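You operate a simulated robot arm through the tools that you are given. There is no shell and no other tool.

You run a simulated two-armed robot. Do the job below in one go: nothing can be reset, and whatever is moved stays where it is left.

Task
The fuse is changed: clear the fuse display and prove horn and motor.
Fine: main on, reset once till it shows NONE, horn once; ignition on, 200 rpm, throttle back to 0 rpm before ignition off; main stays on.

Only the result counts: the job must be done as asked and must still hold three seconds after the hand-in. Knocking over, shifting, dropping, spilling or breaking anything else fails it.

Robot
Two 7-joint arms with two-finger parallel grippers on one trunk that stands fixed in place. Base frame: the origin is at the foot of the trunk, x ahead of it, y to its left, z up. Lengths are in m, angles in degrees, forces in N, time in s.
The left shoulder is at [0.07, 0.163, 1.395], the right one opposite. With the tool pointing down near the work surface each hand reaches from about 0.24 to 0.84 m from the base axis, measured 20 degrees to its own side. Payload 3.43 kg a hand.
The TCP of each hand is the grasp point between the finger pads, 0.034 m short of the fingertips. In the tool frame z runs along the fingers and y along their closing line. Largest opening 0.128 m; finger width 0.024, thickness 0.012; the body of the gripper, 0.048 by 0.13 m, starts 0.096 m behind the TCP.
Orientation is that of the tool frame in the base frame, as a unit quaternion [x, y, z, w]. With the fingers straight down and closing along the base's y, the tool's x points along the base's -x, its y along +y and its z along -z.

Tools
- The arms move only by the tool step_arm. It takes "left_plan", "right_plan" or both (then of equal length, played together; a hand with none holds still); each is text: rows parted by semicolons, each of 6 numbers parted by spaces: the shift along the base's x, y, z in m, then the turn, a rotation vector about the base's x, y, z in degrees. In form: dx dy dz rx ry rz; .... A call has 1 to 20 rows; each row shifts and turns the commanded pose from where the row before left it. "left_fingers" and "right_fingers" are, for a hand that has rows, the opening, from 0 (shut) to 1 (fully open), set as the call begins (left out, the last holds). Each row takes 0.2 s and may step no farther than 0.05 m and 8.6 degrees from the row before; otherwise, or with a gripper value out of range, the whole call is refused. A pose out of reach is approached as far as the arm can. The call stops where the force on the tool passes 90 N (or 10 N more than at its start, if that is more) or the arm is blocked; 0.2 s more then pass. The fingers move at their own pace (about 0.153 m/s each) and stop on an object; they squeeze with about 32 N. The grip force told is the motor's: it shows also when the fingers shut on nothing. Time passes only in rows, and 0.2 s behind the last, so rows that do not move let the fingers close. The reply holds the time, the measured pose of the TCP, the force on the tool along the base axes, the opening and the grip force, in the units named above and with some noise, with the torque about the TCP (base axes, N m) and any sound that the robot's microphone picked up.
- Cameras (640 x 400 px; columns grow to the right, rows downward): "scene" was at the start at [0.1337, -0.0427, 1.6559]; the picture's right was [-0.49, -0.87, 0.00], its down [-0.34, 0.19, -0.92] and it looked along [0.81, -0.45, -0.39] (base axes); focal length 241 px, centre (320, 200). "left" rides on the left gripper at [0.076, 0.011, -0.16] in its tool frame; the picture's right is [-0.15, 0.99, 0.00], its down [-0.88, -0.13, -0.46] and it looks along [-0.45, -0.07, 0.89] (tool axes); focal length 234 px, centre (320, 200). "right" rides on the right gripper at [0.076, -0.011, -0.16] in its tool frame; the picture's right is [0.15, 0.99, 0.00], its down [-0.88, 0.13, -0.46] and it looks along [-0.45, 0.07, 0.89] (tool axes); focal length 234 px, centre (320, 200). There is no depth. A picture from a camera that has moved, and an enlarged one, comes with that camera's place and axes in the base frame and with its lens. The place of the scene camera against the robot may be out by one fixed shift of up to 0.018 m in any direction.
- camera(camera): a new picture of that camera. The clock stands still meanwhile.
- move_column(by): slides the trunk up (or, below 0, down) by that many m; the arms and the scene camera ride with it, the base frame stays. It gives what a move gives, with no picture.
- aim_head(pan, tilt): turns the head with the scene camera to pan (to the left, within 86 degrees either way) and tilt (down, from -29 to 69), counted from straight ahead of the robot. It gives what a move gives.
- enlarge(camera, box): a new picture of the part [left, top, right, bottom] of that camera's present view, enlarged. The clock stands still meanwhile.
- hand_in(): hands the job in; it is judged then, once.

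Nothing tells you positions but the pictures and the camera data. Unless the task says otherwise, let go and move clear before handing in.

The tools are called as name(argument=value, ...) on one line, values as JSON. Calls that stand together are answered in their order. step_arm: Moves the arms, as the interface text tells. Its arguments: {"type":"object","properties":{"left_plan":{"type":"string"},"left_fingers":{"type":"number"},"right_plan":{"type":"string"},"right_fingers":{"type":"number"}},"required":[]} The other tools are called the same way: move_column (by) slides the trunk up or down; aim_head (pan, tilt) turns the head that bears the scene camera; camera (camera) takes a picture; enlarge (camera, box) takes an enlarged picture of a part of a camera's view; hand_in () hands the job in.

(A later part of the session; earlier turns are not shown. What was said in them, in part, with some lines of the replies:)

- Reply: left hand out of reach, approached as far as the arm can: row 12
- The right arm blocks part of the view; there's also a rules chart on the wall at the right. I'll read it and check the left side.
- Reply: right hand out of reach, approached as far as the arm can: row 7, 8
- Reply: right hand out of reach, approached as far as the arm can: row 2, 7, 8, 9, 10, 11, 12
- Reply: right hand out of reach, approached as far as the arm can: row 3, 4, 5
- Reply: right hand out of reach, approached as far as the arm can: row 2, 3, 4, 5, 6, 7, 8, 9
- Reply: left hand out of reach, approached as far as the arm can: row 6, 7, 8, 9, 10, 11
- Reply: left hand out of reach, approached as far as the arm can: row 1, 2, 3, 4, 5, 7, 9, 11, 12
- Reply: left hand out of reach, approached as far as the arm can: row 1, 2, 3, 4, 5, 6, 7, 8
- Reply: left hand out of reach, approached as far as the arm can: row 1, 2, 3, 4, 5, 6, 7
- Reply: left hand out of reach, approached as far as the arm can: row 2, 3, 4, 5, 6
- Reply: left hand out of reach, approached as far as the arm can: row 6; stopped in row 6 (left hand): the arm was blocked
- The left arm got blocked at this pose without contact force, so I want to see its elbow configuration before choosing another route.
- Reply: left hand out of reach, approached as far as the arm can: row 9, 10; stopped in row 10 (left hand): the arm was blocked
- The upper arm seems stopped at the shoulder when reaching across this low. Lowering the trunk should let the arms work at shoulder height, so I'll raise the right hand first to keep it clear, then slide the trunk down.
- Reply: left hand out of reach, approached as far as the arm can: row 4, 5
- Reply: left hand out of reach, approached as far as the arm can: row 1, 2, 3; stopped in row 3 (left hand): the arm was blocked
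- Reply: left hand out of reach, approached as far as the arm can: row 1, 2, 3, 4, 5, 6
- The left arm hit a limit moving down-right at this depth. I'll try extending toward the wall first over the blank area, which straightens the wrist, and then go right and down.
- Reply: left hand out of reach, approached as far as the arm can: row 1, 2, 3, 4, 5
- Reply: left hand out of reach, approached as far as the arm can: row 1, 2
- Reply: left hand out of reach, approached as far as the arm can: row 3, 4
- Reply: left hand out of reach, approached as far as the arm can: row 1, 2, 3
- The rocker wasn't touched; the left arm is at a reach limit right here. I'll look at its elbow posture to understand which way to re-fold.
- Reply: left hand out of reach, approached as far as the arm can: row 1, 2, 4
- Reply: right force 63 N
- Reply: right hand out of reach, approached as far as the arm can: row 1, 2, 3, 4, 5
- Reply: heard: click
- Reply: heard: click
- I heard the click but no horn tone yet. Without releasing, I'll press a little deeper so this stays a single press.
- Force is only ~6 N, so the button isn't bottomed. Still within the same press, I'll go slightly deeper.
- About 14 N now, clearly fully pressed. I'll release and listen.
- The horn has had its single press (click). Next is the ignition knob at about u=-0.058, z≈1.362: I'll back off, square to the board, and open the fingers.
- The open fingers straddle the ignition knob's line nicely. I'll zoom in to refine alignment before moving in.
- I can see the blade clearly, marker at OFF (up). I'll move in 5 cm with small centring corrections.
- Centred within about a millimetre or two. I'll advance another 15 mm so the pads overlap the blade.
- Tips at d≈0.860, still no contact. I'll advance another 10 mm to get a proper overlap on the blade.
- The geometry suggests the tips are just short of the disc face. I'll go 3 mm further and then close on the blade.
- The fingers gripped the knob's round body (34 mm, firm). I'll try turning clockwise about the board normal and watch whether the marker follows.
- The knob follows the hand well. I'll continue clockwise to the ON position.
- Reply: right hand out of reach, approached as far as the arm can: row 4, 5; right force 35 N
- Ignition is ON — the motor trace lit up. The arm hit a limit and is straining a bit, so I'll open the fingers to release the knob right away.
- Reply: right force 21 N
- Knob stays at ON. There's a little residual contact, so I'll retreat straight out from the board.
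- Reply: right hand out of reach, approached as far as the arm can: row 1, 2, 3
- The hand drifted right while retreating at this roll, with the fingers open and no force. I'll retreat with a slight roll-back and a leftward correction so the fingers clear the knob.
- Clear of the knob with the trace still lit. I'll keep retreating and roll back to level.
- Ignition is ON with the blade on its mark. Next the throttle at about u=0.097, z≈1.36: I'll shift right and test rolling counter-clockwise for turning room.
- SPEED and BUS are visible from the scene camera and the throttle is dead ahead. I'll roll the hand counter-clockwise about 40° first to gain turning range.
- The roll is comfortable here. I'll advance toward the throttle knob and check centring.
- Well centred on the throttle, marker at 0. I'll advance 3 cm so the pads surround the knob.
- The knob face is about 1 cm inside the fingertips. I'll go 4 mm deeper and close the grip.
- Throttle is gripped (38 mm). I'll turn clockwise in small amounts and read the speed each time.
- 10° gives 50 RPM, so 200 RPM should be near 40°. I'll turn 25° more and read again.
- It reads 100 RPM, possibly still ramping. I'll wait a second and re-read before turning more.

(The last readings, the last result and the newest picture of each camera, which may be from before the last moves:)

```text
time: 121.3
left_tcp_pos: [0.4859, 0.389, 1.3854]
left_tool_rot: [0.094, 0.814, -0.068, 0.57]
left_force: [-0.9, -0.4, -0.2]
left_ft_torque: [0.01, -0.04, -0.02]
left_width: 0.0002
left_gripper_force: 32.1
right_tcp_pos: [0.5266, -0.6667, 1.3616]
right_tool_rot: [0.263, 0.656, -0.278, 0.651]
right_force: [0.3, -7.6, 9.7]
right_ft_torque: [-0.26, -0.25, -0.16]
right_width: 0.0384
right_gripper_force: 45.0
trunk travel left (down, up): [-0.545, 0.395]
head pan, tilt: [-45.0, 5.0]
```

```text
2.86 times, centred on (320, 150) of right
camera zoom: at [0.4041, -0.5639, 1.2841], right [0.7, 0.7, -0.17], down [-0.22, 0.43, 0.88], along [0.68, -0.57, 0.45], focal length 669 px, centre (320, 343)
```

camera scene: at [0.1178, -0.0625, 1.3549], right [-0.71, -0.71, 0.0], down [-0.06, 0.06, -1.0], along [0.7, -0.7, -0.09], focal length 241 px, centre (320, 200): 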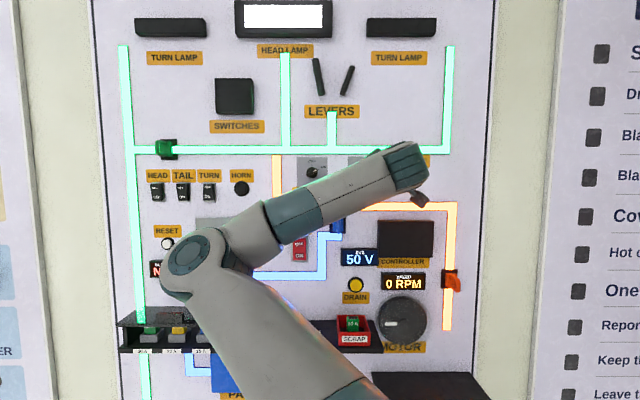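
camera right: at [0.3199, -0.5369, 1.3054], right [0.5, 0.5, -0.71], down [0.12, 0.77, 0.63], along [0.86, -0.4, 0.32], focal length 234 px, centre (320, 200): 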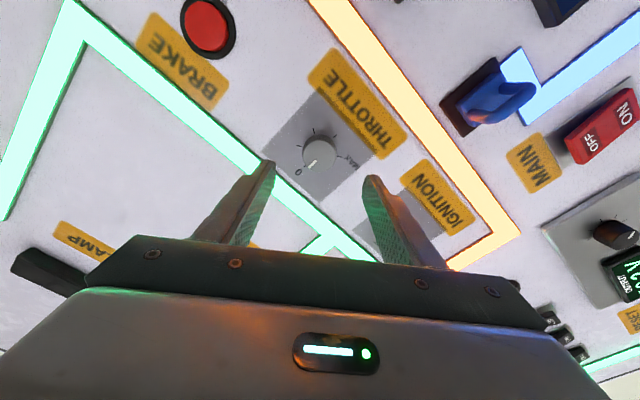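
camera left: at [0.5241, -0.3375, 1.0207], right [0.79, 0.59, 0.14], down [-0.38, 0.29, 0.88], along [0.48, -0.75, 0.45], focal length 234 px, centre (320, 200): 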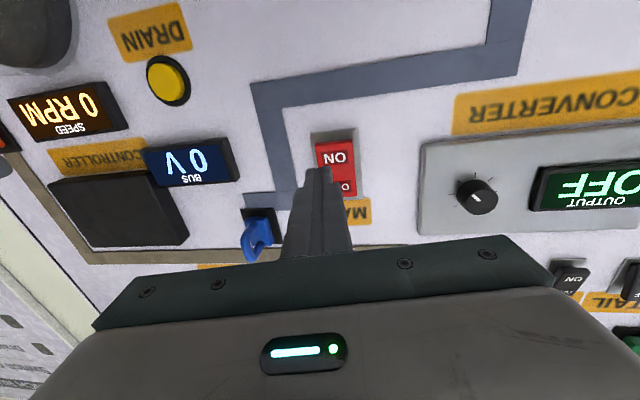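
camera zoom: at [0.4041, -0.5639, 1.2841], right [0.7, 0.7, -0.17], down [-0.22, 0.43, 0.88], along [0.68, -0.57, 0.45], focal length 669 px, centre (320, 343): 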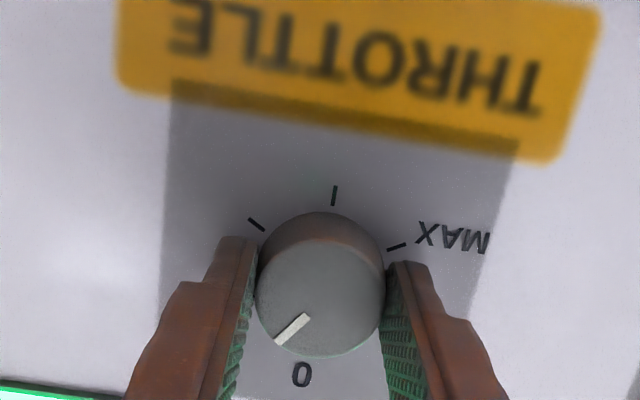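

Steady at 100 RPM at ~35°, so the scale looks like 200 RPM per tick (60°). I'll turn about 20° more and check.

step_arm(right_plan="0 0 0 3.54 -3.54 0;0 0 0 3.54 -3.54 0;0 0 0 3.54 -3.54 0;0 0 0 3.54 -3.54 0;0 0 0 0 0 0;0 0 0 0 0 0;0 0 0 0 0 0")

enlarge(camera="scene", box=[320, 220, 480, 360])

enlarge(camera="right", box=[220, 80, 420, 220])

```text
time: 123.0
left_tcp_pos: [0.4876, 0.3891, 1.386]
left_tool_rot: [0.093, 0.813, -0.067, 0.57]
left_force: [0.0, 0.0, 0.3]
left_ft_torque: [0.0, 0.02, 0.01]
left_width: 0.0
left_gripper_force: 32.3
right_tcp_pos: [0.5248, -0.6678, 1.3599]
right_tool_rot: [0.373, 0.6, -0.161, 0.689]
right_force: [2.7, -8.1, 10.7]
right_ft_torque: [-0.2, -0.23, -0.04]
right_width: 0.0383
right_gripper_force: 44.9
trunk travel left (down, up): [-0.545, 0.395]
head pan, tilt: [-45.0, 5.0]
```

```text
2.86 times, centred on (400, 290) of scene
camera zoom: at [0.1172, -0.063, 1.3549], right [-0.71, -0.71, 0.0], down [-0.06, 0.06, -1.0], along [0.7, -0.7, -0.09], focal length 689 px, centre (91, -57)
```

zoom: 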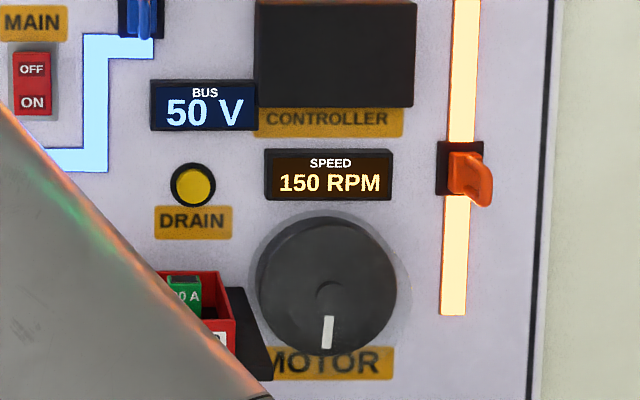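

```text
2.86 times, centred on (320, 150) of right
camera zoom: at [0.4229, -0.5451, 1.2842], right [0.7, 0.7, 0.18], down [-0.44, 0.21, 0.87], along [0.57, -0.69, 0.45], focal length 669 px, centre (320, 343)
```

zoom: 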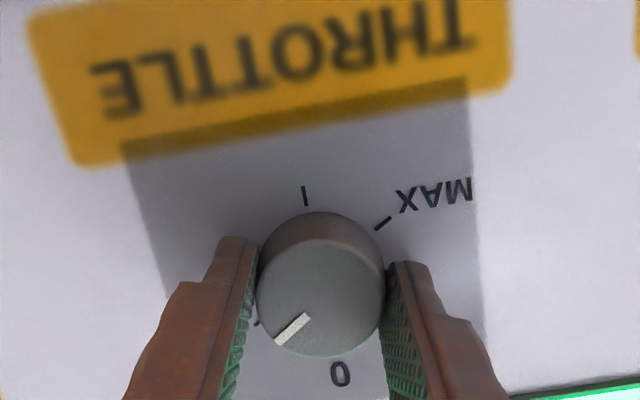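

150 RPM at 55°. I'll go on in 5° steps until the display shows 200.

step_arm(right_plan="0 0 0 3.54 -3.54 0;0 0 0 0 0 0;0 0 0 0 0 0;0 0 0 0 0 0")

enlarge(camera="scene", box=[320, 220, 480, 360])

```text
time: 124.0
left_tcp_pos: [0.4871, 0.3893, 1.3854]
left_tool_rot: [0.093, 0.813, -0.068, 0.571]
left_force: [0.2, 0.0, -0.2]
left_ft_torque: [-0.02, 0.0, 0.0]
left_width: 0.0
left_gripper_force: 32.1
right_tcp_pos: [0.5252, -0.6676, 1.3599]
right_tool_rot: [0.399, 0.583, -0.13, 0.696]
right_force: [2.7, -8.0, 12.5]
right_ft_torque: [-0.35, -0.32, -0.12]
right_width: 0.0384
right_gripper_force: 45.0
trunk travel left (down, up): [-0.545, 0.395]
head pan, tilt: [-45.0, 5.0]
```

```text
2.86 times, centred on (400, 290) of scene
camera zoom: at [0.1169, -0.0629, 1.355], right [-0.71, -0.71, 0.0], down [-0.06, 0.06, -1.0], along [0.7, -0.7, -0.09], focal length 689 px, centre (91, -57)
```

zoom: 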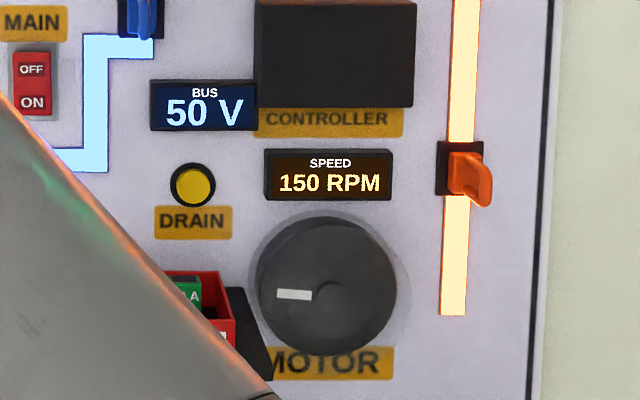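

Still 150 RPM at 60°. Another 5°.

step_arm(right_plan="0 0 0 3.54 -3.54 0;0 0 0 0 0 0;0 0 0 0 0 0;0 0 0 0 0 0")

enlarge(camera="scene", box=[320, 220, 480, 360])

```text
time: 125.0
left_tcp_pos: [0.4871, 0.3892, 1.3851]
left_tool_rot: [0.093, 0.814, -0.067, 0.57]
left_force: [0.1, 0.3, -0.2]
left_ft_torque: [-0.03, 0.01, -0.01]
left_width: 0.0001
left_gripper_force: 32.1
right_tcp_pos: [0.5263, -0.6662, 1.3608]
right_tool_rot: [0.423, 0.565, -0.099, 0.701]
right_force: [1.3, -7.7, 11.4]
right_ft_torque: [-0.34, -0.31, -0.11]
right_width: 0.0384
right_gripper_force: 45.3
trunk travel left (down, up): [-0.545, 0.395]
head pan, tilt: [-45.0, 5.0]
```

```text
2.86 times, centred on (400, 290) of scene
camera zoom: at [0.1168, -0.0628, 1.355], right [-0.71, -0.71, 0.0], down [-0.06, 0.06, -1.0], along [0.7, -0.7, -0.09], focal length 689 px, centre (91, -57)
```

zoom: 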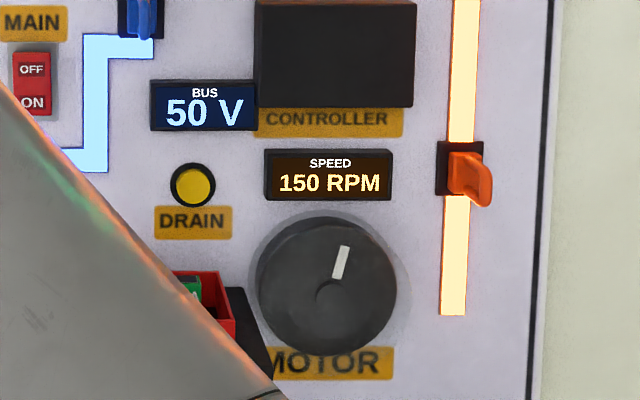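

Still 150 at 65°. One more 5° step, watching reach.

step_arm(right_plan="0 0 0 3.54 -3.54 0;0 0 0 2.12 -2.12 0;0 0 0 0 0 0;0 0 0 0 0 0;0 0 0 0 0 0")

enlarge(camera="scene", box=[320, 220, 480, 360])

enlarge(camera="right", box=[220, 80, 420, 220])

```text
time: 126.2
left_tcp_pos: [0.4878, 0.3897, 1.3846]
left_tool_rot: [0.094, 0.813, -0.068, 0.57]
left_force: [0.0, 0.1, -0.4]
left_ft_torque: [0.04, 0.04, -0.01]
left_width: 0.0001
left_gripper_force: 32.0
right_tcp_pos: [0.5253, -0.6678, 1.3596]
right_tool_rot: [0.463, 0.534, -0.051, 0.706]
right_force: [1.3, -7.5, 11.1]
right_ft_torque: [-0.26, -0.35, -0.17]
right_width: 0.0386
right_gripper_force: 45.2
trunk travel left (down, up): [-0.545, 0.395]
head pan, tilt: [-45.0, 5.0]
```

```text
2.86 times, centred on (400, 290) of scene
camera zoom: at [0.1168, -0.0627, 1.355], right [-0.71, -0.71, 0.0], down [-0.06, 0.06, -1.0], along [0.7, -0.7, -0.09], focal length 689 px, centre (91, -57)
```

zoom: 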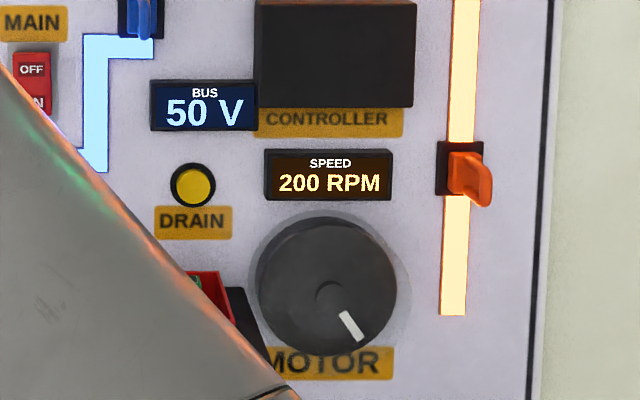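

```text
2.86 times, centred on (320, 150) of right
camera zoom: at [0.4389, -0.529, 1.292], right [0.62, 0.62, 0.47], down [-0.62, 0.02, 0.78], along [0.48, -0.78, 0.4], focal length 669 px, centre (320, 343)
```

zoom: 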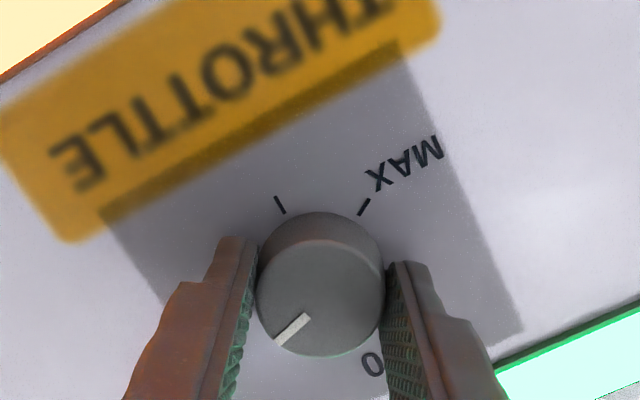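

200 RPM is showing at ~73°. I'll nudge a few degrees further to sit in the middle of the 200 band, watching reach and the display.

step_arm(right_plan="0 0 0 2.5 -2.5 0;0 0 0 0 0 0;0 0 0 0 0 0")

enlarge(camera="scene", box=[320, 220, 480, 360])

```text
time: 127.0
left_tcp_pos: [0.4865, 0.3902, 1.3865]
left_tool_rot: [0.093, 0.814, -0.067, 0.57]
left_force: [0.2, 0.8, 0.0]
left_ft_torque: [0.0, 0.01, 0.0]
left_width: 0.0
left_gripper_force: 32.3
right_tcp_pos: [0.5253, -0.6668, 1.3594]
right_tool_rot: [0.479, 0.52, -0.03, 0.707]
right_force: [1.0, -7.3, 10.0]
right_ft_torque: [-0.35, -0.35, -0.28]
right_width: 0.0386
right_gripper_force: 45.0
trunk travel left (down, up): [-0.545, 0.395]
head pan, tilt: [-45.0, 5.0]
```

```text
2.86 times, centred on (400, 290) of scene
camera zoom: at [0.1169, -0.0626, 1.355], right [-0.71, -0.71, 0.0], down [-0.06, 0.06, -1.0], along [0.7, -0.7, -0.09], focal length 689 px, centre (91, -57)
```

zoom: 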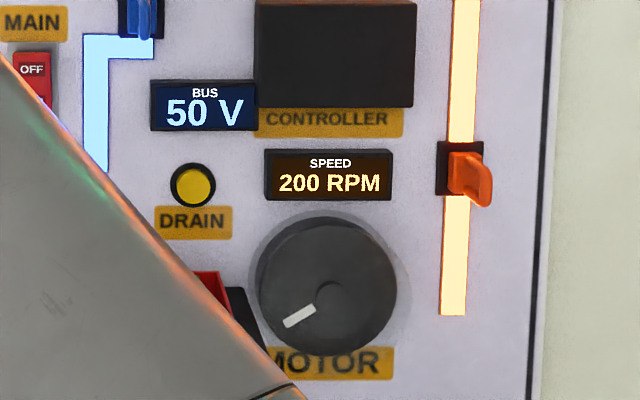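

Still 200 RPM and reachable. One last 3.5° to centre it, then hold a second.

step_arm(right_plan="0 0 0 2.5 -2.5 0;0 0 0 0 0 0;0 0 0 0 0 0;0 0 0 0 0 0;0 0 0 0 0 0;0 0 0 0 0 0")

enlarge(camera="scene", box=[320, 220, 480, 360])

```text
time: 128.3
left_tcp_pos: [0.4872, 0.3895, 1.3849]
left_tool_rot: [0.093, 0.814, -0.068, 0.57]
left_force: [0.0, 0.2, 1.0]
left_ft_torque: [-0.01, 0.02, 0.02]
left_width: 0.0
left_gripper_force: 32.0
right_tcp_pos: [0.5252, -0.6676, 1.3601]
right_tool_rot: [0.495, 0.505, -0.008, 0.707]
right_force: [-0.7, -4.2, 6.0]
right_ft_torque: [-0.11, -0.09, -0.03]
right_width: 0.038
right_gripper_force: 45.0
trunk travel left (down, up): [-0.545, 0.395]
head pan, tilt: [-45.0, 5.0]
```

```text
2.86 times, centred on (400, 290) of scene
camera zoom: at [0.1167, -0.0625, 1.355], right [-0.71, -0.71, 0.0], down [-0.06, 0.06, -1.0], along [0.7, -0.7, -0.09], focal length 689 px, centre (91, -57)
```

zoom: 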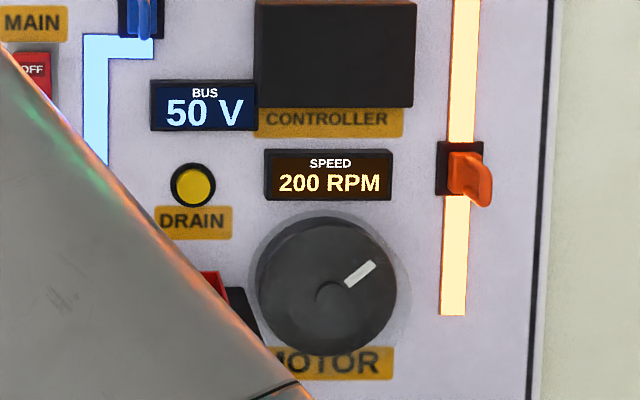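

Steady at 200 RPM with the load dropping as if seated in its detent. Now I turn the throttle back by the same 80° to 0.

step_arm(right_plan="0 0 0 -3.54 3.54 0;0 0 0 -3.54 3.54 0;0 0 0 -3.54 3.54 0;0 0 0 -3.54 3.54 0;0 0 0 -3.54 3.54 0;0 0 0 -3.54 3.54 0;0 0 0 -3.54 3.54 0;0 0 0 -3.54 3.54 0;0 0 0 -3.54 3.54 0;0 0 0 -3.54 3.54 0;0 0 0 -3.54 3.54 0;0 0 0 -3.54 3.54 0;0 0 0 -3.54 3.54 0;0 0 0 -3.54 3.54 0;0 0 0 -3.54 3.54 0;0 0 0 0 0 0")

enlarge(camera="scene", box=[320, 220, 480, 360])

enlarge(camera="right", box=[220, 80, 420, 220])

```text
time: 131.8
left_tcp_pos: [0.4872, 0.3903, 1.3852]
left_tool_rot: [0.093, 0.814, -0.067, 0.569]
left_force: [0.2, 0.0, 0.0]
left_ft_torque: [0.06, 0.0, 0.01]
left_width: 0.0002
left_gripper_force: 31.5
right_tcp_pos: [0.525, -0.6667, 1.3595]
right_tool_rot: [0.083, 0.702, -0.436, 0.557]
right_force: [-6.0, 1.5, -2.0]
right_ft_torque: [0.19, 0.21, -0.26]
right_width: 0.0386
right_gripper_force: 44.4
trunk travel left (down, up): [-0.545, 0.395]
head pan, tilt: [-45.0, 5.0]
```

```text
2.86 times, centred on (400, 290) of scene
camera zoom: at [0.1166, -0.0623, 1.355], right [-0.71, -0.71, 0.0], down [-0.06, 0.06, -1.0], along [0.7, -0.7, -0.09], focal length 689 px, centre (91, -57)
```

zoom: 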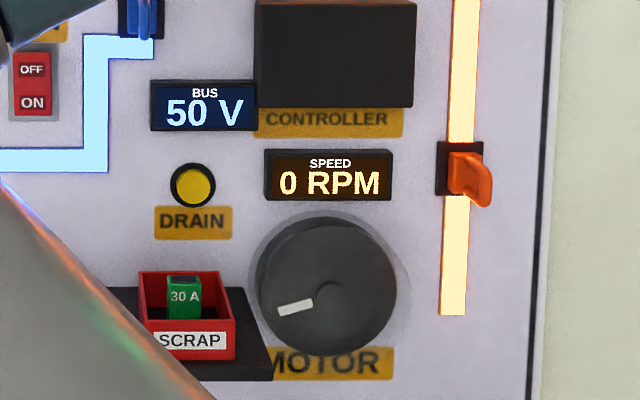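

```text
2.86 times, centred on (320, 150) of right
camera zoom: at [0.3784, -0.5894, 1.3007], right [0.54, 0.54, -0.64], down [0.08, 0.73, 0.68], along [0.84, -0.42, 0.35], focal length 669 px, centre (320, 343)
```

zoom: 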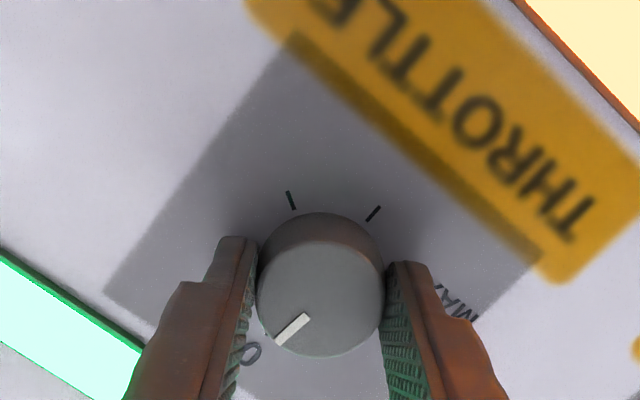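

0 RPM shown, but the knob is still about 5° above its zero mark. I'll turn the last 5° back and check.

step_arm(right_plan="0 0 0 -1.77 1.77 0;0 0 0 -1.77 1.77 0;0 0 0 0 0 0;0 0 0 0 0 0")

enlarge(camera="right", box=[220, 80, 420, 220])

enlarge(camera="scene", box=[320, 220, 480, 360])

```text
time: 132.8
left_tcp_pos: [0.4876, 0.3902, 1.3862]
left_tool_rot: [0.092, 0.813, -0.067, 0.571]
left_force: [0.1, -0.9, 0.5]
left_ft_torque: [-0.01, -0.01, 0.01]
left_width: 0.0
left_gripper_force: 31.2
right_tcp_pos: [0.5263, -0.667, 1.36]
right_tool_rot: [0.054, 0.705, -0.461, 0.537]
right_force: [-4.4, 2.0, -4.2]
right_ft_torque: [0.08, 0.08, -0.18]
right_width: 0.0384
right_gripper_force: 44.6
trunk travel left (down, up): [-0.545, 0.395]
head pan, tilt: [-45.0, 5.0]
```

```text
2.86 times, centred on (320, 150) of right
camera zoom: at [0.3749, -0.5928, 1.3052], right [0.5, 0.5, -0.7], down [0.12, 0.77, 0.63], along [0.86, -0.4, 0.32], focal length 669 px, centre (320, 343)
```

zoom: 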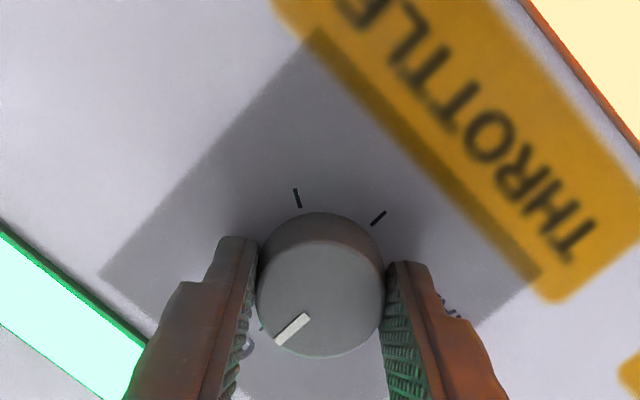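

```text
2.86 times, centred on (400, 290) of scene
camera zoom: at [0.1168, -0.0626, 1.355], right [-0.71, -0.71, 0.0], down [-0.06, 0.06, -1.0], along [0.7, -0.7, -0.09], focal length 689 px, centre (91, -57)
```

zoom: 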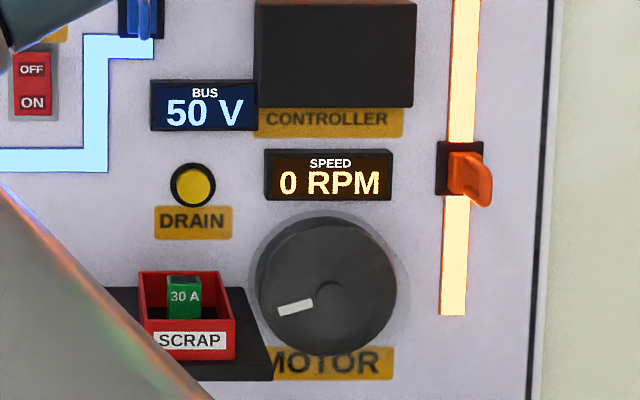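

Throttle is back at its zero mark and the motor has stopped. I'll open the fingers and retreat straight out.

step_arm(right_plan="0 0 0 0 0 0;0 0 0 0 0 0;-0.0071 0.0071 0 0 0 0;-0.0106 0.0106 0 0 0 0;-0.0141 0.0141 0 0 0 0;-0.0141 0.0141 0 0 0 0", right_fingers=0.6)

camera(camera="right")

camera(camera="scene")

```text
time: 134.2
left_tcp_pos: [0.4871, 0.3903, 1.3856]
left_tool_rot: [0.092, 0.813, -0.067, 0.57]
left_force: [-0.3, 0.5, 0.1]
left_ft_torque: [0.0, 0.03, -0.02]
left_width: 0.0
left_gripper_force: 32.5
right_tcp_pos: [0.4806, -0.6196, 1.3625]
right_tool_rot: [0.054, 0.705, -0.461, 0.537]
right_force: [-0.6, -0.5, 0.1]
right_ft_torque: [-0.01, 0.02, -0.01]
right_width: 0.0767
right_gripper_force: 0.0
trunk travel left (down, up): [-0.545, 0.395]
head pan, tilt: [-45.0, 5.0]
```

```text
taken
camera right: at [0.3291, -0.5454, 1.3065], right [0.5, 0.5, -0.7], down [0.12, 0.77, 0.63], along [0.86, -0.4, 0.32], focal length 234 px, centre (320, 200)
```

right: 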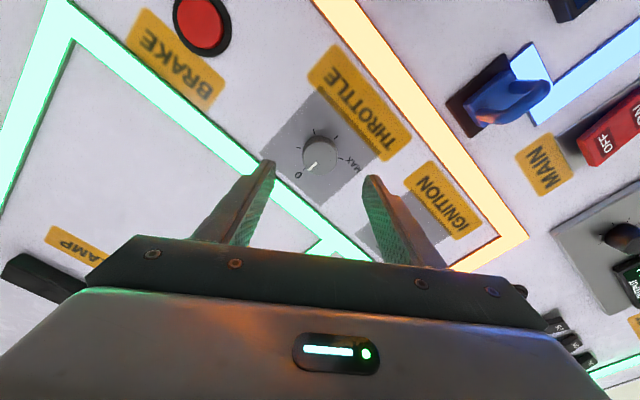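

```text
taken
camera scene: at [0.1171, -0.0617, 1.355], right [-0.71, -0.71, 0.0], down [-0.06, 0.06, -1.0], along [0.7, -0.7, -0.09], focal length 241 px, centre (320, 200)
```

scene: 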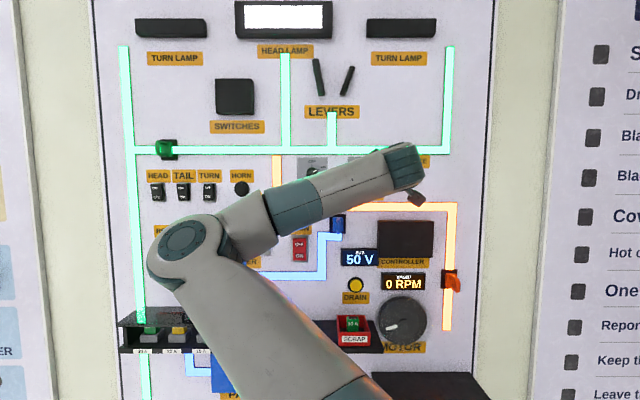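

Throttle at 0, motor stopped. Now to the ignition: I'll move left to its axis (u≈-0.059) while rolling the hand to about +25°, so I can turn it back counter-clockwise within range.

step_arm(right_plan="0.0132 0.0146 -0.0002 5.39 -5.39 0;0.0132 0.0146 -0.0002 5.39 -5.39 0;0.0132 0.0146 -0.0002 5.39 -5.39 0;0.0132 0.0146 -0.0002 5.39 -5.39 0;0.0132 0.0146 -0.0002 5.39 -5.39 0;0.0132 0.0146 -0.0002 5.39 -5.39 0;0.0132 0.0146 -0.0002 5.39 -5.39 0;0.0132 0.0146 -0.0002 5.39 -5.39 0")

camera(camera="right")

camera(camera="scene")

```text
time: 135.9
left_tcp_pos: [0.4901, 0.3903, 1.3844]
left_tool_rot: [0.093, 0.814, -0.068, 0.569]
left_force: [0.9, 0.3, -0.6]
left_ft_torque: [-0.03, -0.02, 0.02]
left_width: 0.0001
left_gripper_force: 32.3
right_tcp_pos: [0.587, -0.5036, 1.3582]
right_tool_rot: [0.403, 0.58, -0.124, 0.697]
right_force: [0.2, 0.1, -0.6]
right_ft_torque: [0.06, -0.01, 0.0]
right_width: 0.0767
right_gripper_force: 0.0
trunk travel left (down, up): [-0.545, 0.395]
head pan, tilt: [-45.0, 5.0]
```

```text
taken
camera right: at [0.4893, -0.3756, 1.2843], right [0.68, 0.68, 0.28], down [-0.5, 0.15, 0.85], along [0.54, -0.72, 0.44], focal length 234 px, centre (320, 200)
```

right: 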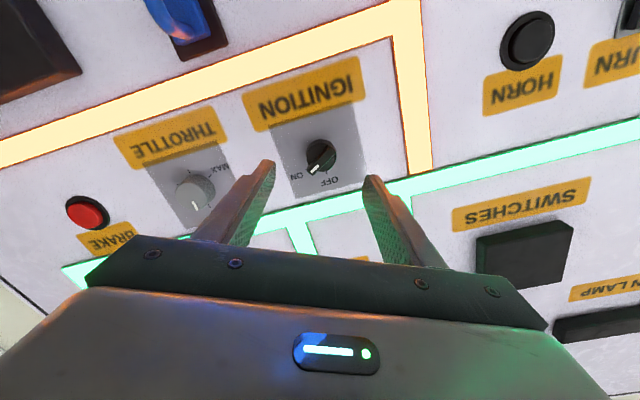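

```text
taken
camera scene: at [0.1183, -0.062, 1.3549], right [-0.71, -0.71, 0.0], down [-0.06, 0.06, -1.0], along [0.7, -0.7, -0.09], focal length 241 px, centre (320, 200)
```

scene: 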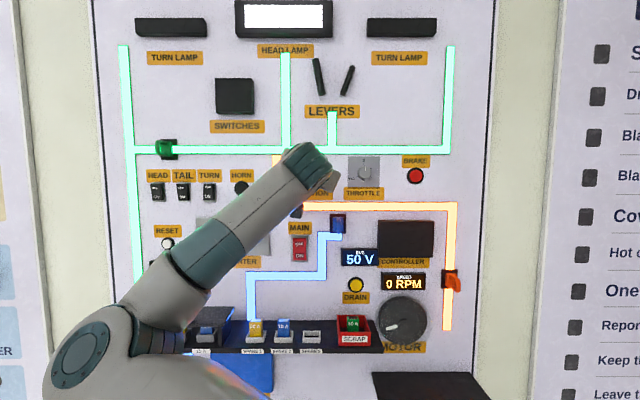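

Reached with roll ≈25°; ignition knob is centred. I'll advance to 2 cm short and check.

step_arm(right_plan="0.0064 -0.0064 0.0006 0 0 0;0.0064 -0.0064 0.0006 0 0 0;0.0064 -0.0064 0.0006 0 0 0;0.0064 -0.0064 0.0006 0 0 0;0.0064 -0.0064 0.0006 0 0 0")

enlarge(camera="right", box=[220, 80, 420, 220])

```text
time: 137.2
left_tcp_pos: [0.4881, 0.3904, 1.3854]
left_tool_rot: [0.093, 0.813, -0.067, 0.571]
left_force: [-0.3, -0.3, 0.2]
left_ft_torque: [-0.03, -0.05, 0.02]
left_width: 0.0002
left_gripper_force: 32.0
right_tcp_pos: [0.6176, -0.5359, 1.3605]
right_tool_rot: [0.404, 0.579, -0.125, 0.697]
right_force: [0.8, 0.1, -0.2]
right_ft_torque: [0.0, 0.02, 0.0]
right_width: 0.077
right_gripper_force: 0.0
trunk travel left (down, up): [-0.545, 0.395]
head pan, tilt: [-45.0, 5.0]
```

```text
2.86 times, centred on (320, 150) of right
camera zoom: at [0.5207, -0.4083, 1.2874], right [0.68, 0.68, 0.28], down [-0.5, 0.15, 0.85], along [0.54, -0.72, 0.44], focal length 669 px, centre (320, 343)
```

zoom: 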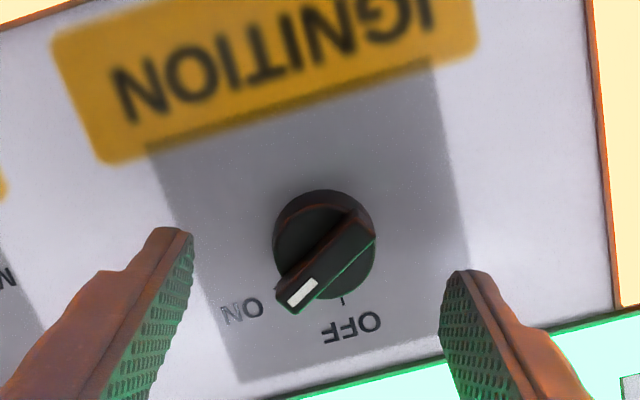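

Alignment is good. I'll advance the last 2.5 cm and close on the knob body.

step_arm(right_plan="0.0035 -0.0035 0 0 0 0;0.0035 -0.0035 0 0 0 0;0.0035 -0.0035 0 0 0 0;0.0035 -0.0035 0 0 0 0;0.0032 -0.0032 0 0 0 0;0 0 0 0 0 0")

step_arm(right_plan="0 0 0 0 0 0;0 0 0 0 0 0", right_fingers=0)

enlarge(camera="right", box=[220, 80, 420, 220])

```text
time: 138.6
left_tcp_pos: [0.4882, 0.3895, 1.3839]
left_tool_rot: [0.092, 0.814, -0.067, 0.57]
left_force: [0.9, -0.1, -0.8]
left_ft_torque: [0.01, 0.01, 0.02]
left_width: 0.0
left_gripper_force: 32.8
right_tcp_pos: [0.6352, -0.5529, 1.3613]
right_tool_rot: [0.404, 0.579, -0.124, 0.697]
right_force: [0.3, -0.3, -0.6]
right_ft_torque: [0.01, -0.01, -0.05]
right_width: 0.0766
right_gripper_force: 0.1
trunk travel left (down, up): [-0.545, 0.395]
head pan, tilt: [-45.0, 5.0]
```

```text
time: 139.2
left_tcp_pos: [0.4889, 0.3906, 1.3844]
left_tool_rot: [0.093, 0.813, -0.068, 0.57]
left_force: [1.0, -0.2, -0.2]
left_ft_torque: [0.04, -0.02, 0.01]
left_width: 0.0
left_gripper_force: 32.1
right_tcp_pos: [0.635, -0.5541, 1.3621]
right_tool_rot: [0.404, 0.58, -0.124, 0.697]
right_force: [4.2, -1.1, 5.9]
right_ft_torque: [-0.02, 0.11, 0.25]
right_width: 0.0344
right_gripper_force: 44.8
trunk travel left (down, up): [-0.545, 0.395]
head pan, tilt: [-45.0, 5.0]
```

```text
2.86 times, centred on (320, 150) of right
camera zoom: at [0.5385, -0.4248, 1.2874], right [0.68, 0.68, 0.28], down [-0.5, 0.15, 0.85], along [0.54, -0.72, 0.44], focal length 669 px, centre (320, 343)
```

zoom: 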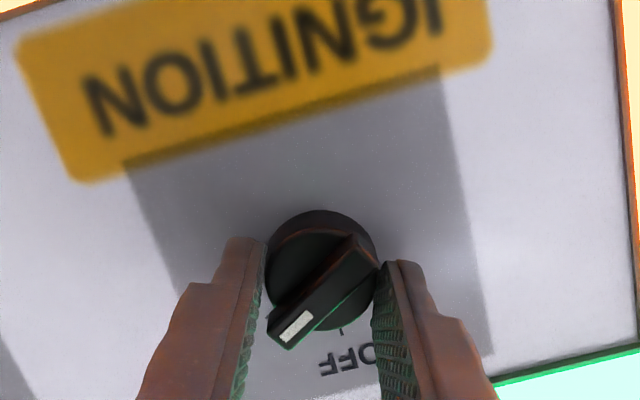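

Gripped firmly, speed is 0. Now I turn the ignition counter-clockwise back toward OFF.

step_arm(right_plan="0 0 0 -4.24 4.24 0;0 0 0 -4.24 4.24 0;0 0 0 -4.24 4.24 0;0 0 0 -4.24 4.24 0;0 0 0 -4.24 4.24 0;0 0 0 -4.24 4.24 0;0 0 0 -4.24 4.24 0;0 0 0 -4.24 4.24 0;0 0 0 -2.12 2.12 0;0 0 0 0 0 0")

enlarge(camera="right", box=[220, 80, 420, 220])

camera(camera="scene")

```text
time: 141.3
left_tcp_pos: [0.4896, 0.3918, 1.3843]
left_tool_rot: [0.092, 0.813, -0.068, 0.57]
left_force: [0.2, -0.3, -0.2]
left_ft_torque: [0.02, -0.06, -0.03]
left_width: 0.0001
left_gripper_force: 31.8
right_tcp_pos: [0.6364, -0.5515, 1.3623]
right_tool_rot: [0.113, 0.697, -0.414, 0.574]
right_force: [10.3, 1.5, 8.5]
right_ft_torque: [-0.62, -0.65, 0.83]
right_width: 0.034
right_gripper_force: 45.1
trunk travel left (down, up): [-0.545, 0.395]
head pan, tilt: [-45.0, 5.0]
```

```text
2.86 times, centred on (320, 150) of right
camera zoom: at [0.4933, -0.47, 1.2982], right [0.58, 0.58, -0.57], down [0.04, 0.68, 0.73], along [0.81, -0.44, 0.38], focal length 669 px, centre (320, 343)
```

zoom: 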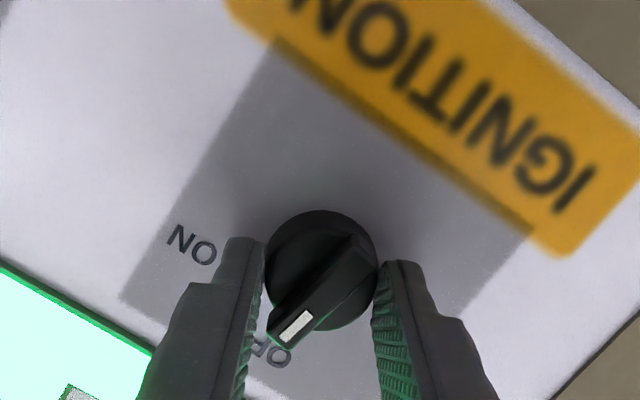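

```text
taken
camera scene: at [0.1189, -0.061, 1.3549], right [-0.71, -0.71, 0.0], down [-0.06, 0.06, -1.0], along [0.7, -0.7, -0.09], focal length 241 px, centre (320, 200)
```

scene: 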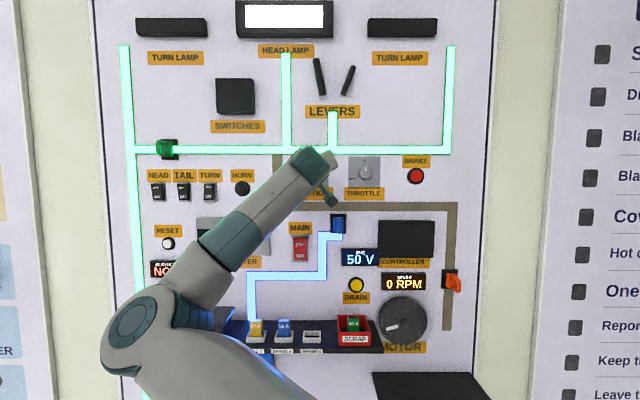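

The ignition trace is dark, so it's OFF. The knob may be a few degrees short of its mark, so I'll turn gently a bit more while watching torque.

step_arm(right_plan="0 0 0 -1.77 1.77 0;0 0 0 -1.41 1.41 0;0 0 0 0 0 0")

enlarge(camera="right", box=[220, 80, 420, 220])

```text
time: 142.2
left_tcp_pos: [0.4893, 0.3919, 1.3835]
left_tool_rot: [0.093, 0.814, -0.069, 0.57]
left_force: [0.4, 0.2, -0.4]
left_ft_torque: [0.01, 0.02, 0.01]
left_width: 0.0001
left_gripper_force: 32.3
right_tcp_pos: [0.6375, -0.5518, 1.3621]
right_tool_rot: [0.086, 0.702, -0.434, 0.558]
right_force: [13.3, 2.3, 12.0]
right_ft_torque: [-0.24, -0.2, 0.47]
right_width: 0.0341
right_gripper_force: 45.1
trunk travel left (down, up): [-0.545, 0.395]
head pan, tilt: [-45.0, 5.0]
```

```text
2.86 times, centred on (320, 150) of right
camera zoom: at [0.49, -0.4733, 1.3018], right [0.55, 0.55, -0.63], down [0.07, 0.72, 0.69], along [0.83, -0.42, 0.35], focal length 669 px, centre (320, 343)
```

zoom: 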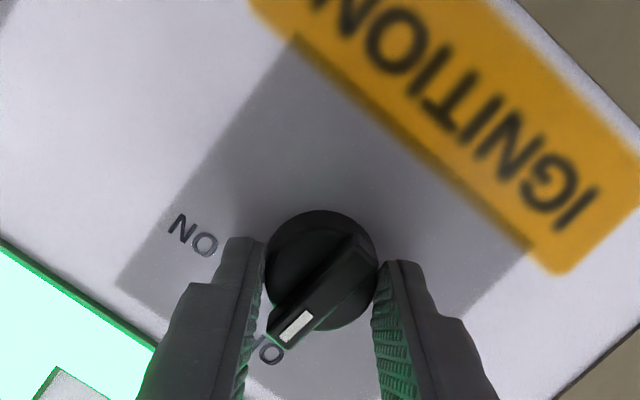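

The blade is now in line with the plate's vertical, at OFF. I'll release and retreat.

step_arm(right_plan="0 0 0 0 0 0;0 0 0 0 0 0", right_fingers=0.6)

enlarge(camera="right", box=[220, 80, 420, 220])

```text
time: 142.8
left_tcp_pos: [0.4882, 0.3911, 1.3852]
left_tool_rot: [0.093, 0.813, -0.068, 0.571]
left_force: [0.2, 0.1, 0.3]
left_ft_torque: [-0.02, 0.02, 0.0]
left_width: 0.0
left_gripper_force: 32.4
right_tcp_pos: [0.6347, -0.5542, 1.3613]
right_tool_rot: [0.089, 0.701, -0.434, 0.558]
right_force: [-0.1, 0.0, 1.1]
right_ft_torque: [0.03, 0.02, -0.04]
right_width: 0.0767
right_gripper_force: 0.0
trunk travel left (down, up): [-0.545, 0.395]
head pan, tilt: [-45.0, 5.0]
```

```text
2.86 times, centred on (320, 150) of right
camera zoom: at [0.4882, -0.4749, 1.3013], right [0.55, 0.55, -0.63], down [0.08, 0.72, 0.69], along [0.83, -0.43, 0.35], focal length 669 px, centre (320, 343)
```

zoom: 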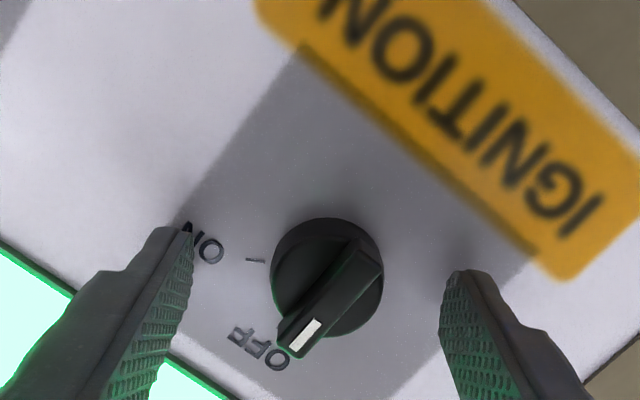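

Released with no residual force. Retreating straight out now.

step_arm(right_plan="-0.0071 0.0071 0 0 0 0;-0.0106 0.0106 0 0 0 0;-0.0141 0.0141 0 0 0 0;-0.0141 0.0141 0 0 0 0;0 0 0 4.5 -4.5 0;0 0 0 4.5 -4.5 0;0 0 0 4.5 -4.5 0;0 0 0 4.5 -4.5 0;0 0 0 3 -3 0")

camera(camera="right")

camera(camera="scene")

```text
time: 144.8
left_tcp_pos: [0.4884, 0.3904, 1.3843]
left_tool_rot: [0.092, 0.813, -0.067, 0.571]
left_force: [0.9, 0.3, -0.8]
left_ft_torque: [0.0, -0.01, 0.0]
left_width: 0.0
left_gripper_force: 32.1
right_tcp_pos: [0.5891, -0.5075, 1.3617]
right_tool_rot: [0.265, 0.655, -0.277, 0.651]
right_force: [0.2, 0.0, -0.3]
right_ft_torque: [0.01, -0.01, 0.02]
right_width: 0.0768
right_gripper_force: 0.0
trunk travel left (down, up): [-0.545, 0.395]
head pan, tilt: [-45.0, 5.0]
```

```text
taken
camera right: at [0.4681, -0.404, 1.2854], right [0.7, 0.7, -0.16], down [-0.22, 0.43, 0.88], along [0.68, -0.58, 0.45], focal length 234 px, centre (320, 200)
```

right: 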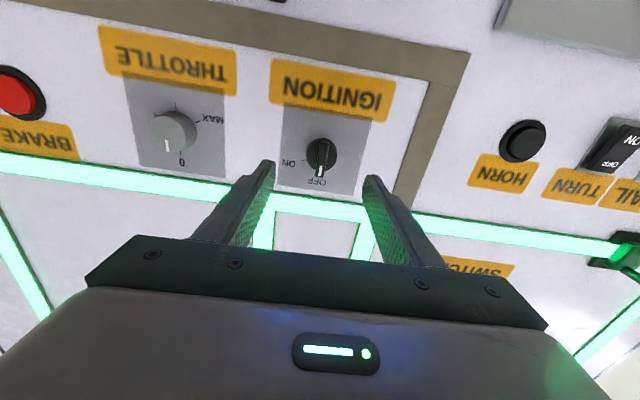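

```text
taken
camera scene: at [0.1176, -0.0623, 1.3549], right [-0.71, -0.71, 0.0], down [-0.06, 0.06, -1.0], along [0.7, -0.7, -0.09], focal length 241 px, centre (320, 200)
```

scene: 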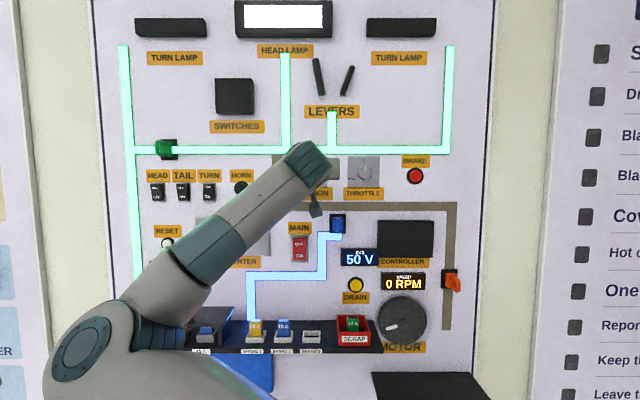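

Ignition is OFF with its pointer on the mark, throttle at 0, MAIN on. Before finishing I want to inspect the horn, the displays, and the fuse box closely.

enlarge(camera="right", box=[260, 60, 420, 200])

enlarge(camera="right", box=[100, 60, 260, 200])

aim_head(pan=-25, tilt=30)

camera(camera="scene")

```text
2.86 times, centred on (340, 130) of right
camera zoom: at [0.4681, -0.404, 1.2854], right [0.7, 0.7, -0.16], down [-0.22, 0.43, 0.88], along [0.68, -0.58, 0.45], focal length 669 px, centre (263, 400)
```

zoom: 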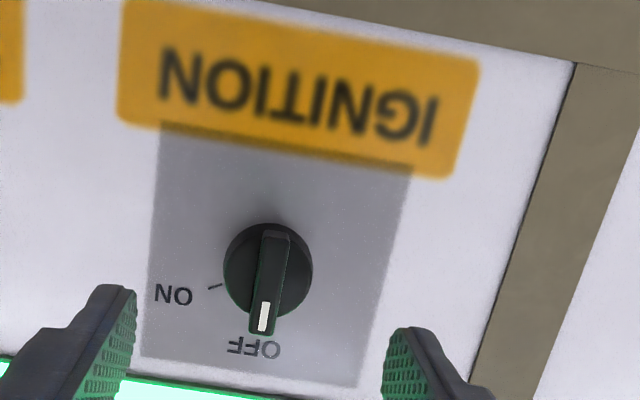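

```text
2.86 times, centred on (180, 130) of right
camera zoom: at [0.4681, -0.404, 1.2854], right [0.7, 0.7, -0.16], down [-0.22, 0.43, 0.88], along [0.68, -0.58, 0.45], focal length 669 px, centre (720, 400)
```

zoom: 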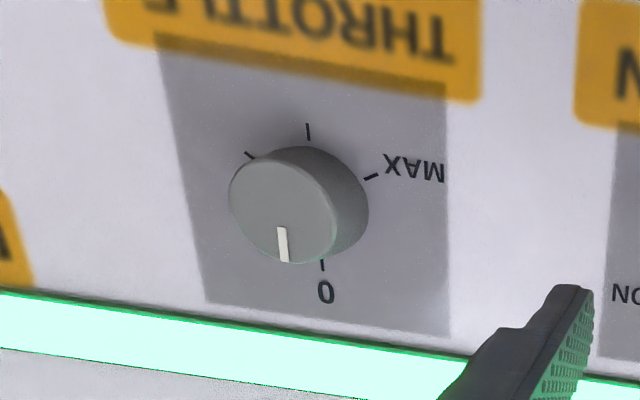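

```text
time: 145.6
left_tcp_pos: [0.4875, 0.3915, 1.3855]
left_tool_rot: [0.092, 0.813, -0.067, 0.57]
left_force: [0.3, -0.2, 0.5]
left_ft_torque: [-0.03, 0.0, 0.01]
left_width: 0.0
left_gripper_force: 32.0
right_tcp_pos: [0.5892, -0.5077, 1.3619]
right_tool_rot: [0.264, 0.656, -0.277, 0.651]
right_force: [0.8, 0.5, -0.3]
right_ft_torque: [0.01, -0.02, -0.03]
right_width: 0.0767
right_gripper_force: 0.0
trunk travel left (down, up): [-0.545, 0.395]
head pan, tilt: [-25.0, 30.0]
```

```text
taken
camera scene: at [0.1346, -0.0357, 1.3146], right [-0.42, -0.91, 0.0], down [-0.45, 0.21, -0.87], along [0.78, -0.37, -0.5], focal length 241 px, centre (320, 200)
```

scene: 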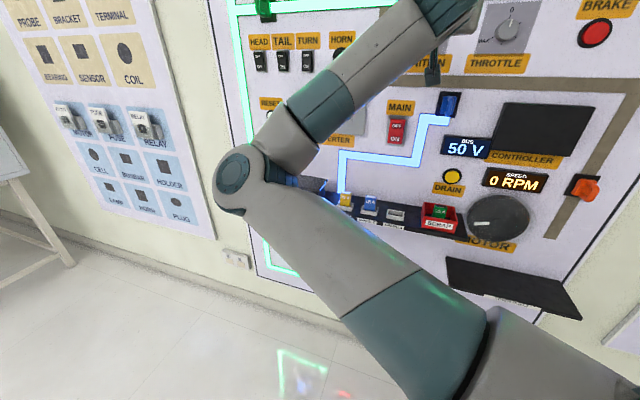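

Both knobs sit on their marks. I'll move the right hand clear of the board and then check every display and switch once more.

step_arm(right_plan="-0.0127 0.0127 0 0 0 0;-0.0127 0.0127 0 0 0 0;-0.0127 0.0127 0 0 0 0;-0.0127 0.0127 0 0 0 0")

camera(camera="right")

camera(camera="scene")

```text
time: 146.6
left_tcp_pos: [0.487, 0.3907, 1.3857]
left_tool_rot: [0.093, 0.813, -0.067, 0.57]
left_force: [-0.1, 0.2, -0.2]
left_ft_torque: [0.0, 0.01, 0.01]
left_width: 0.0
left_gripper_force: 32.3
right_tcp_pos: [0.5376, -0.4572, 1.3621]
right_tool_rot: [0.264, 0.656, -0.276, 0.651]
right_force: [-0.5, -0.5, 1.0]
right_ft_torque: [-0.01, 0.03, -0.04]
right_width: 0.077
right_gripper_force: 0.0
trunk travel left (down, up): [-0.545, 0.395]
head pan, tilt: [-25.0, 30.0]
```

```text
taken
camera right: at [0.4163, -0.3531, 1.286], right [0.7, 0.7, -0.17], down [-0.22, 0.43, 0.88], along [0.68, -0.58, 0.45], focal length 234 px, centre (320, 200)
```

right: 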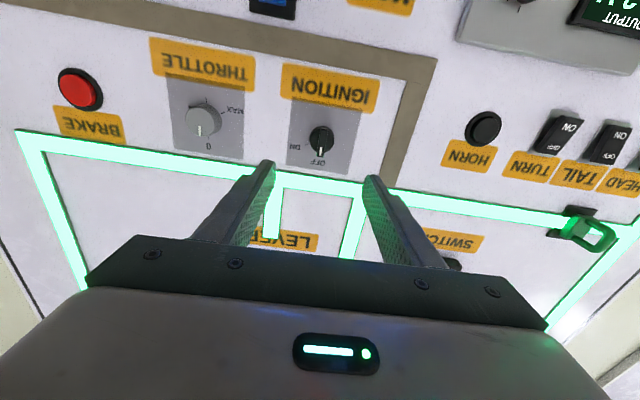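

```text
taken
camera scene: at [0.1345, -0.0353, 1.3145], right [-0.42, -0.91, 0.0], down [-0.45, 0.21, -0.87], along [0.78, -0.37, -0.5], focal length 241 px, centre (320, 200)
```

scene: 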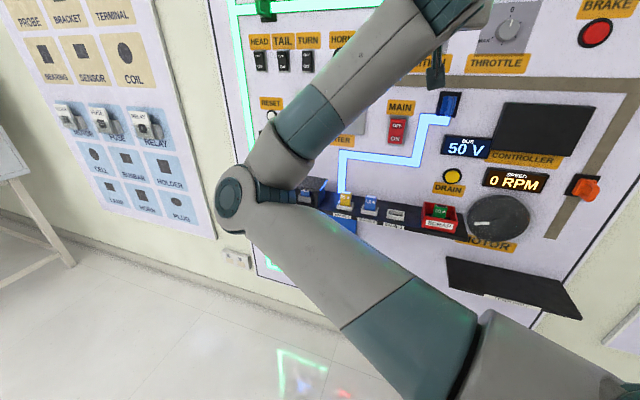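

The right hand is clear of the board. I'll look at the displays again, especially BLOWN FUSE.

aim_head(pan=-42, tilt=10)

camera(camera="scene")

camera(camera="left")

```text
time: 147.5
left_tcp_pos: [0.4884, 0.3894, 1.3845]
left_tool_rot: [0.093, 0.813, -0.067, 0.57]
left_force: [-1.2, 0.0, -0.6]
left_ft_torque: [-0.01, 0.02, 0.0]
left_width: 0.0002
left_gripper_force: 31.8
right_tcp_pos: [0.5387, -0.4576, 1.3611]
right_tool_rot: [0.264, 0.656, -0.277, 0.651]
right_force: [0.3, 0.1, -0.6]
right_ft_torque: [-0.01, -0.01, 0.02]
right_width: 0.0767
right_gripper_force: 0.1
trunk travel left (down, up): [-0.545, 0.395]
head pan, tilt: [-42.0, 10.0]
```

```text
taken
camera scene: at [0.1218, -0.0595, 1.3468], right [-0.67, -0.74, 0.0], down [-0.13, 0.12, -0.98], along [0.73, -0.66, -0.17], focal length 241 px, centre (320, 200)
```

scene: 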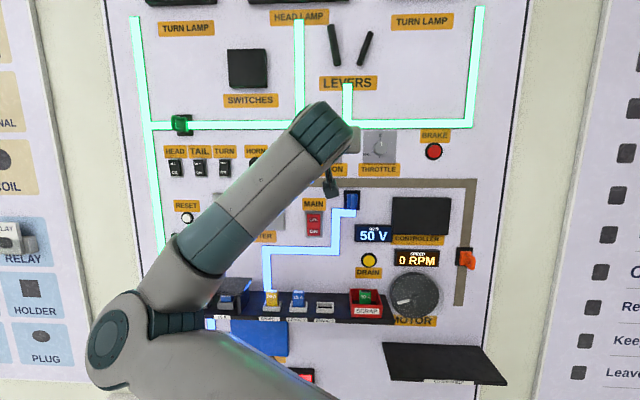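

```text
taken
camera left: at [0.3193, 0.4425, 1.3667], right [0.27, 0.95, 0.13], down [-0.15, -0.09, 0.98], along [0.95, -0.29, 0.12], focal length 234 px, centre (320, 200)
```

left: 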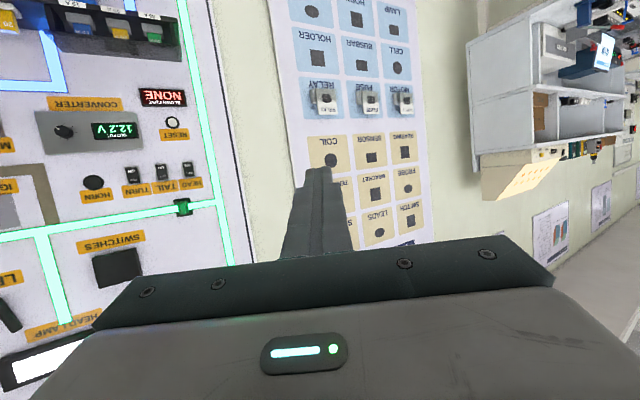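

The left camera conveniently sees the left side of the board: BLOWN FUSE reads NONE. I'll enlarge it to confirm the switches and fuse box are untouched.

enlarge(camera="left", box=[0, 0, 240, 150])

enlarge(camera="left", box=[60, 70, 220, 220])

enlarge(camera="scene", box=[280, 110, 500, 340])

```text
2.67 times, centred on (120, 75) of left
camera zoom: at [0.3193, 0.4425, 1.3667], right [0.27, 0.95, 0.13], down [-0.15, -0.09, 0.98], along [0.95, -0.29, 0.12], focal length 624 px, centre (853, 533)
```

zoom: 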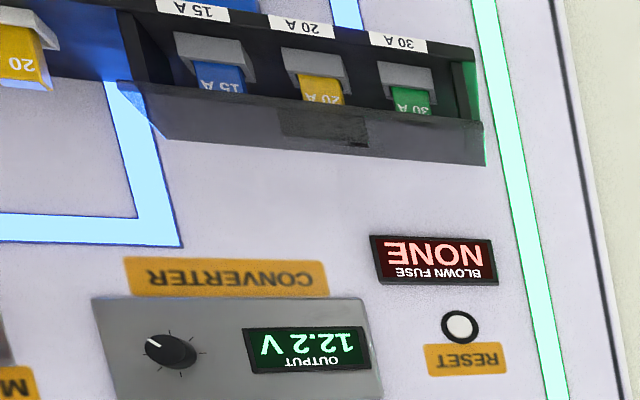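

```text
2.67 times, centred on (140, 145) of left
camera zoom: at [0.3193, 0.4425, 1.3667], right [0.27, 0.95, 0.13], down [-0.15, -0.09, 0.98], along [0.95, -0.29, 0.12], focal length 624 px, centre (800, 347)
```

zoom: 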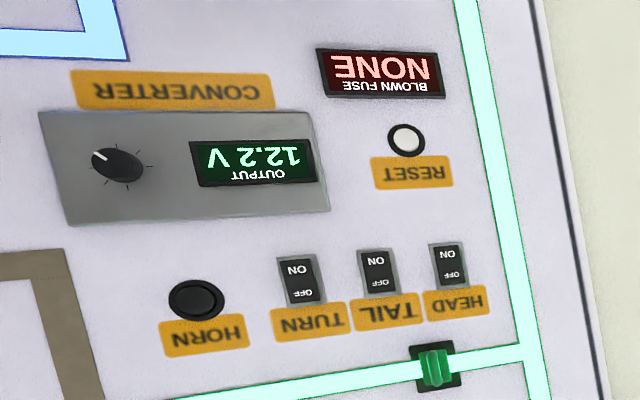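

```text
1.74 times, centred on (390, 225) of scene
camera zoom: at [0.1218, -0.0595, 1.3468], right [-0.67, -0.74, 0.0], down [-0.13, 0.12, -0.98], along [0.73, -0.66, -0.17], focal length 419 px, centre (198, 156)
```

zoom: 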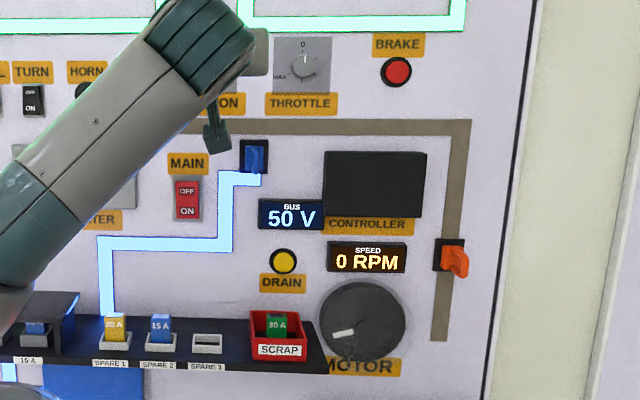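

BLOWN FUSE shows NONE, BUS is at 50 V with MAIN on, SPEED is 0 RPM, and throttle and ignition are back at 0 and OFF. The horn got one full press; I heard its click but no horn tone. Both hands are clear of the board, so I hand the job in.

hand_in()

```text
The job is handed in.
```

The job is handed in. Every step was done in order, but I never heard the horn sound, so I can't say it is proven.

| Item | Result |
|---|---|
| Main | Switched on and left on; BUS reads 50 V |
| Fuse display | RESET pressed once (I heard a click); BLOWN FUSE now reads NONE |
| Horn | Pressed once, held fully in for nearly 2 s; I heard the button click but no horn tone |
| Ignition | Turned on for the motor run, turned off only after the speed was back to 0 RPM |
| Motor | Ran at 200 RPM on the SPEED display, then the throttle went back to its 0 mark and the display read 0 RPM |

I did not press the horn a second time because you asked for it once. The microphone picked up no motor sound either, so it may simply not register such sounds. If the horn has to be heard, check it by hand.

The knobs are released, both hands are clear of the board, and no other switch, fuse or cover was touched.
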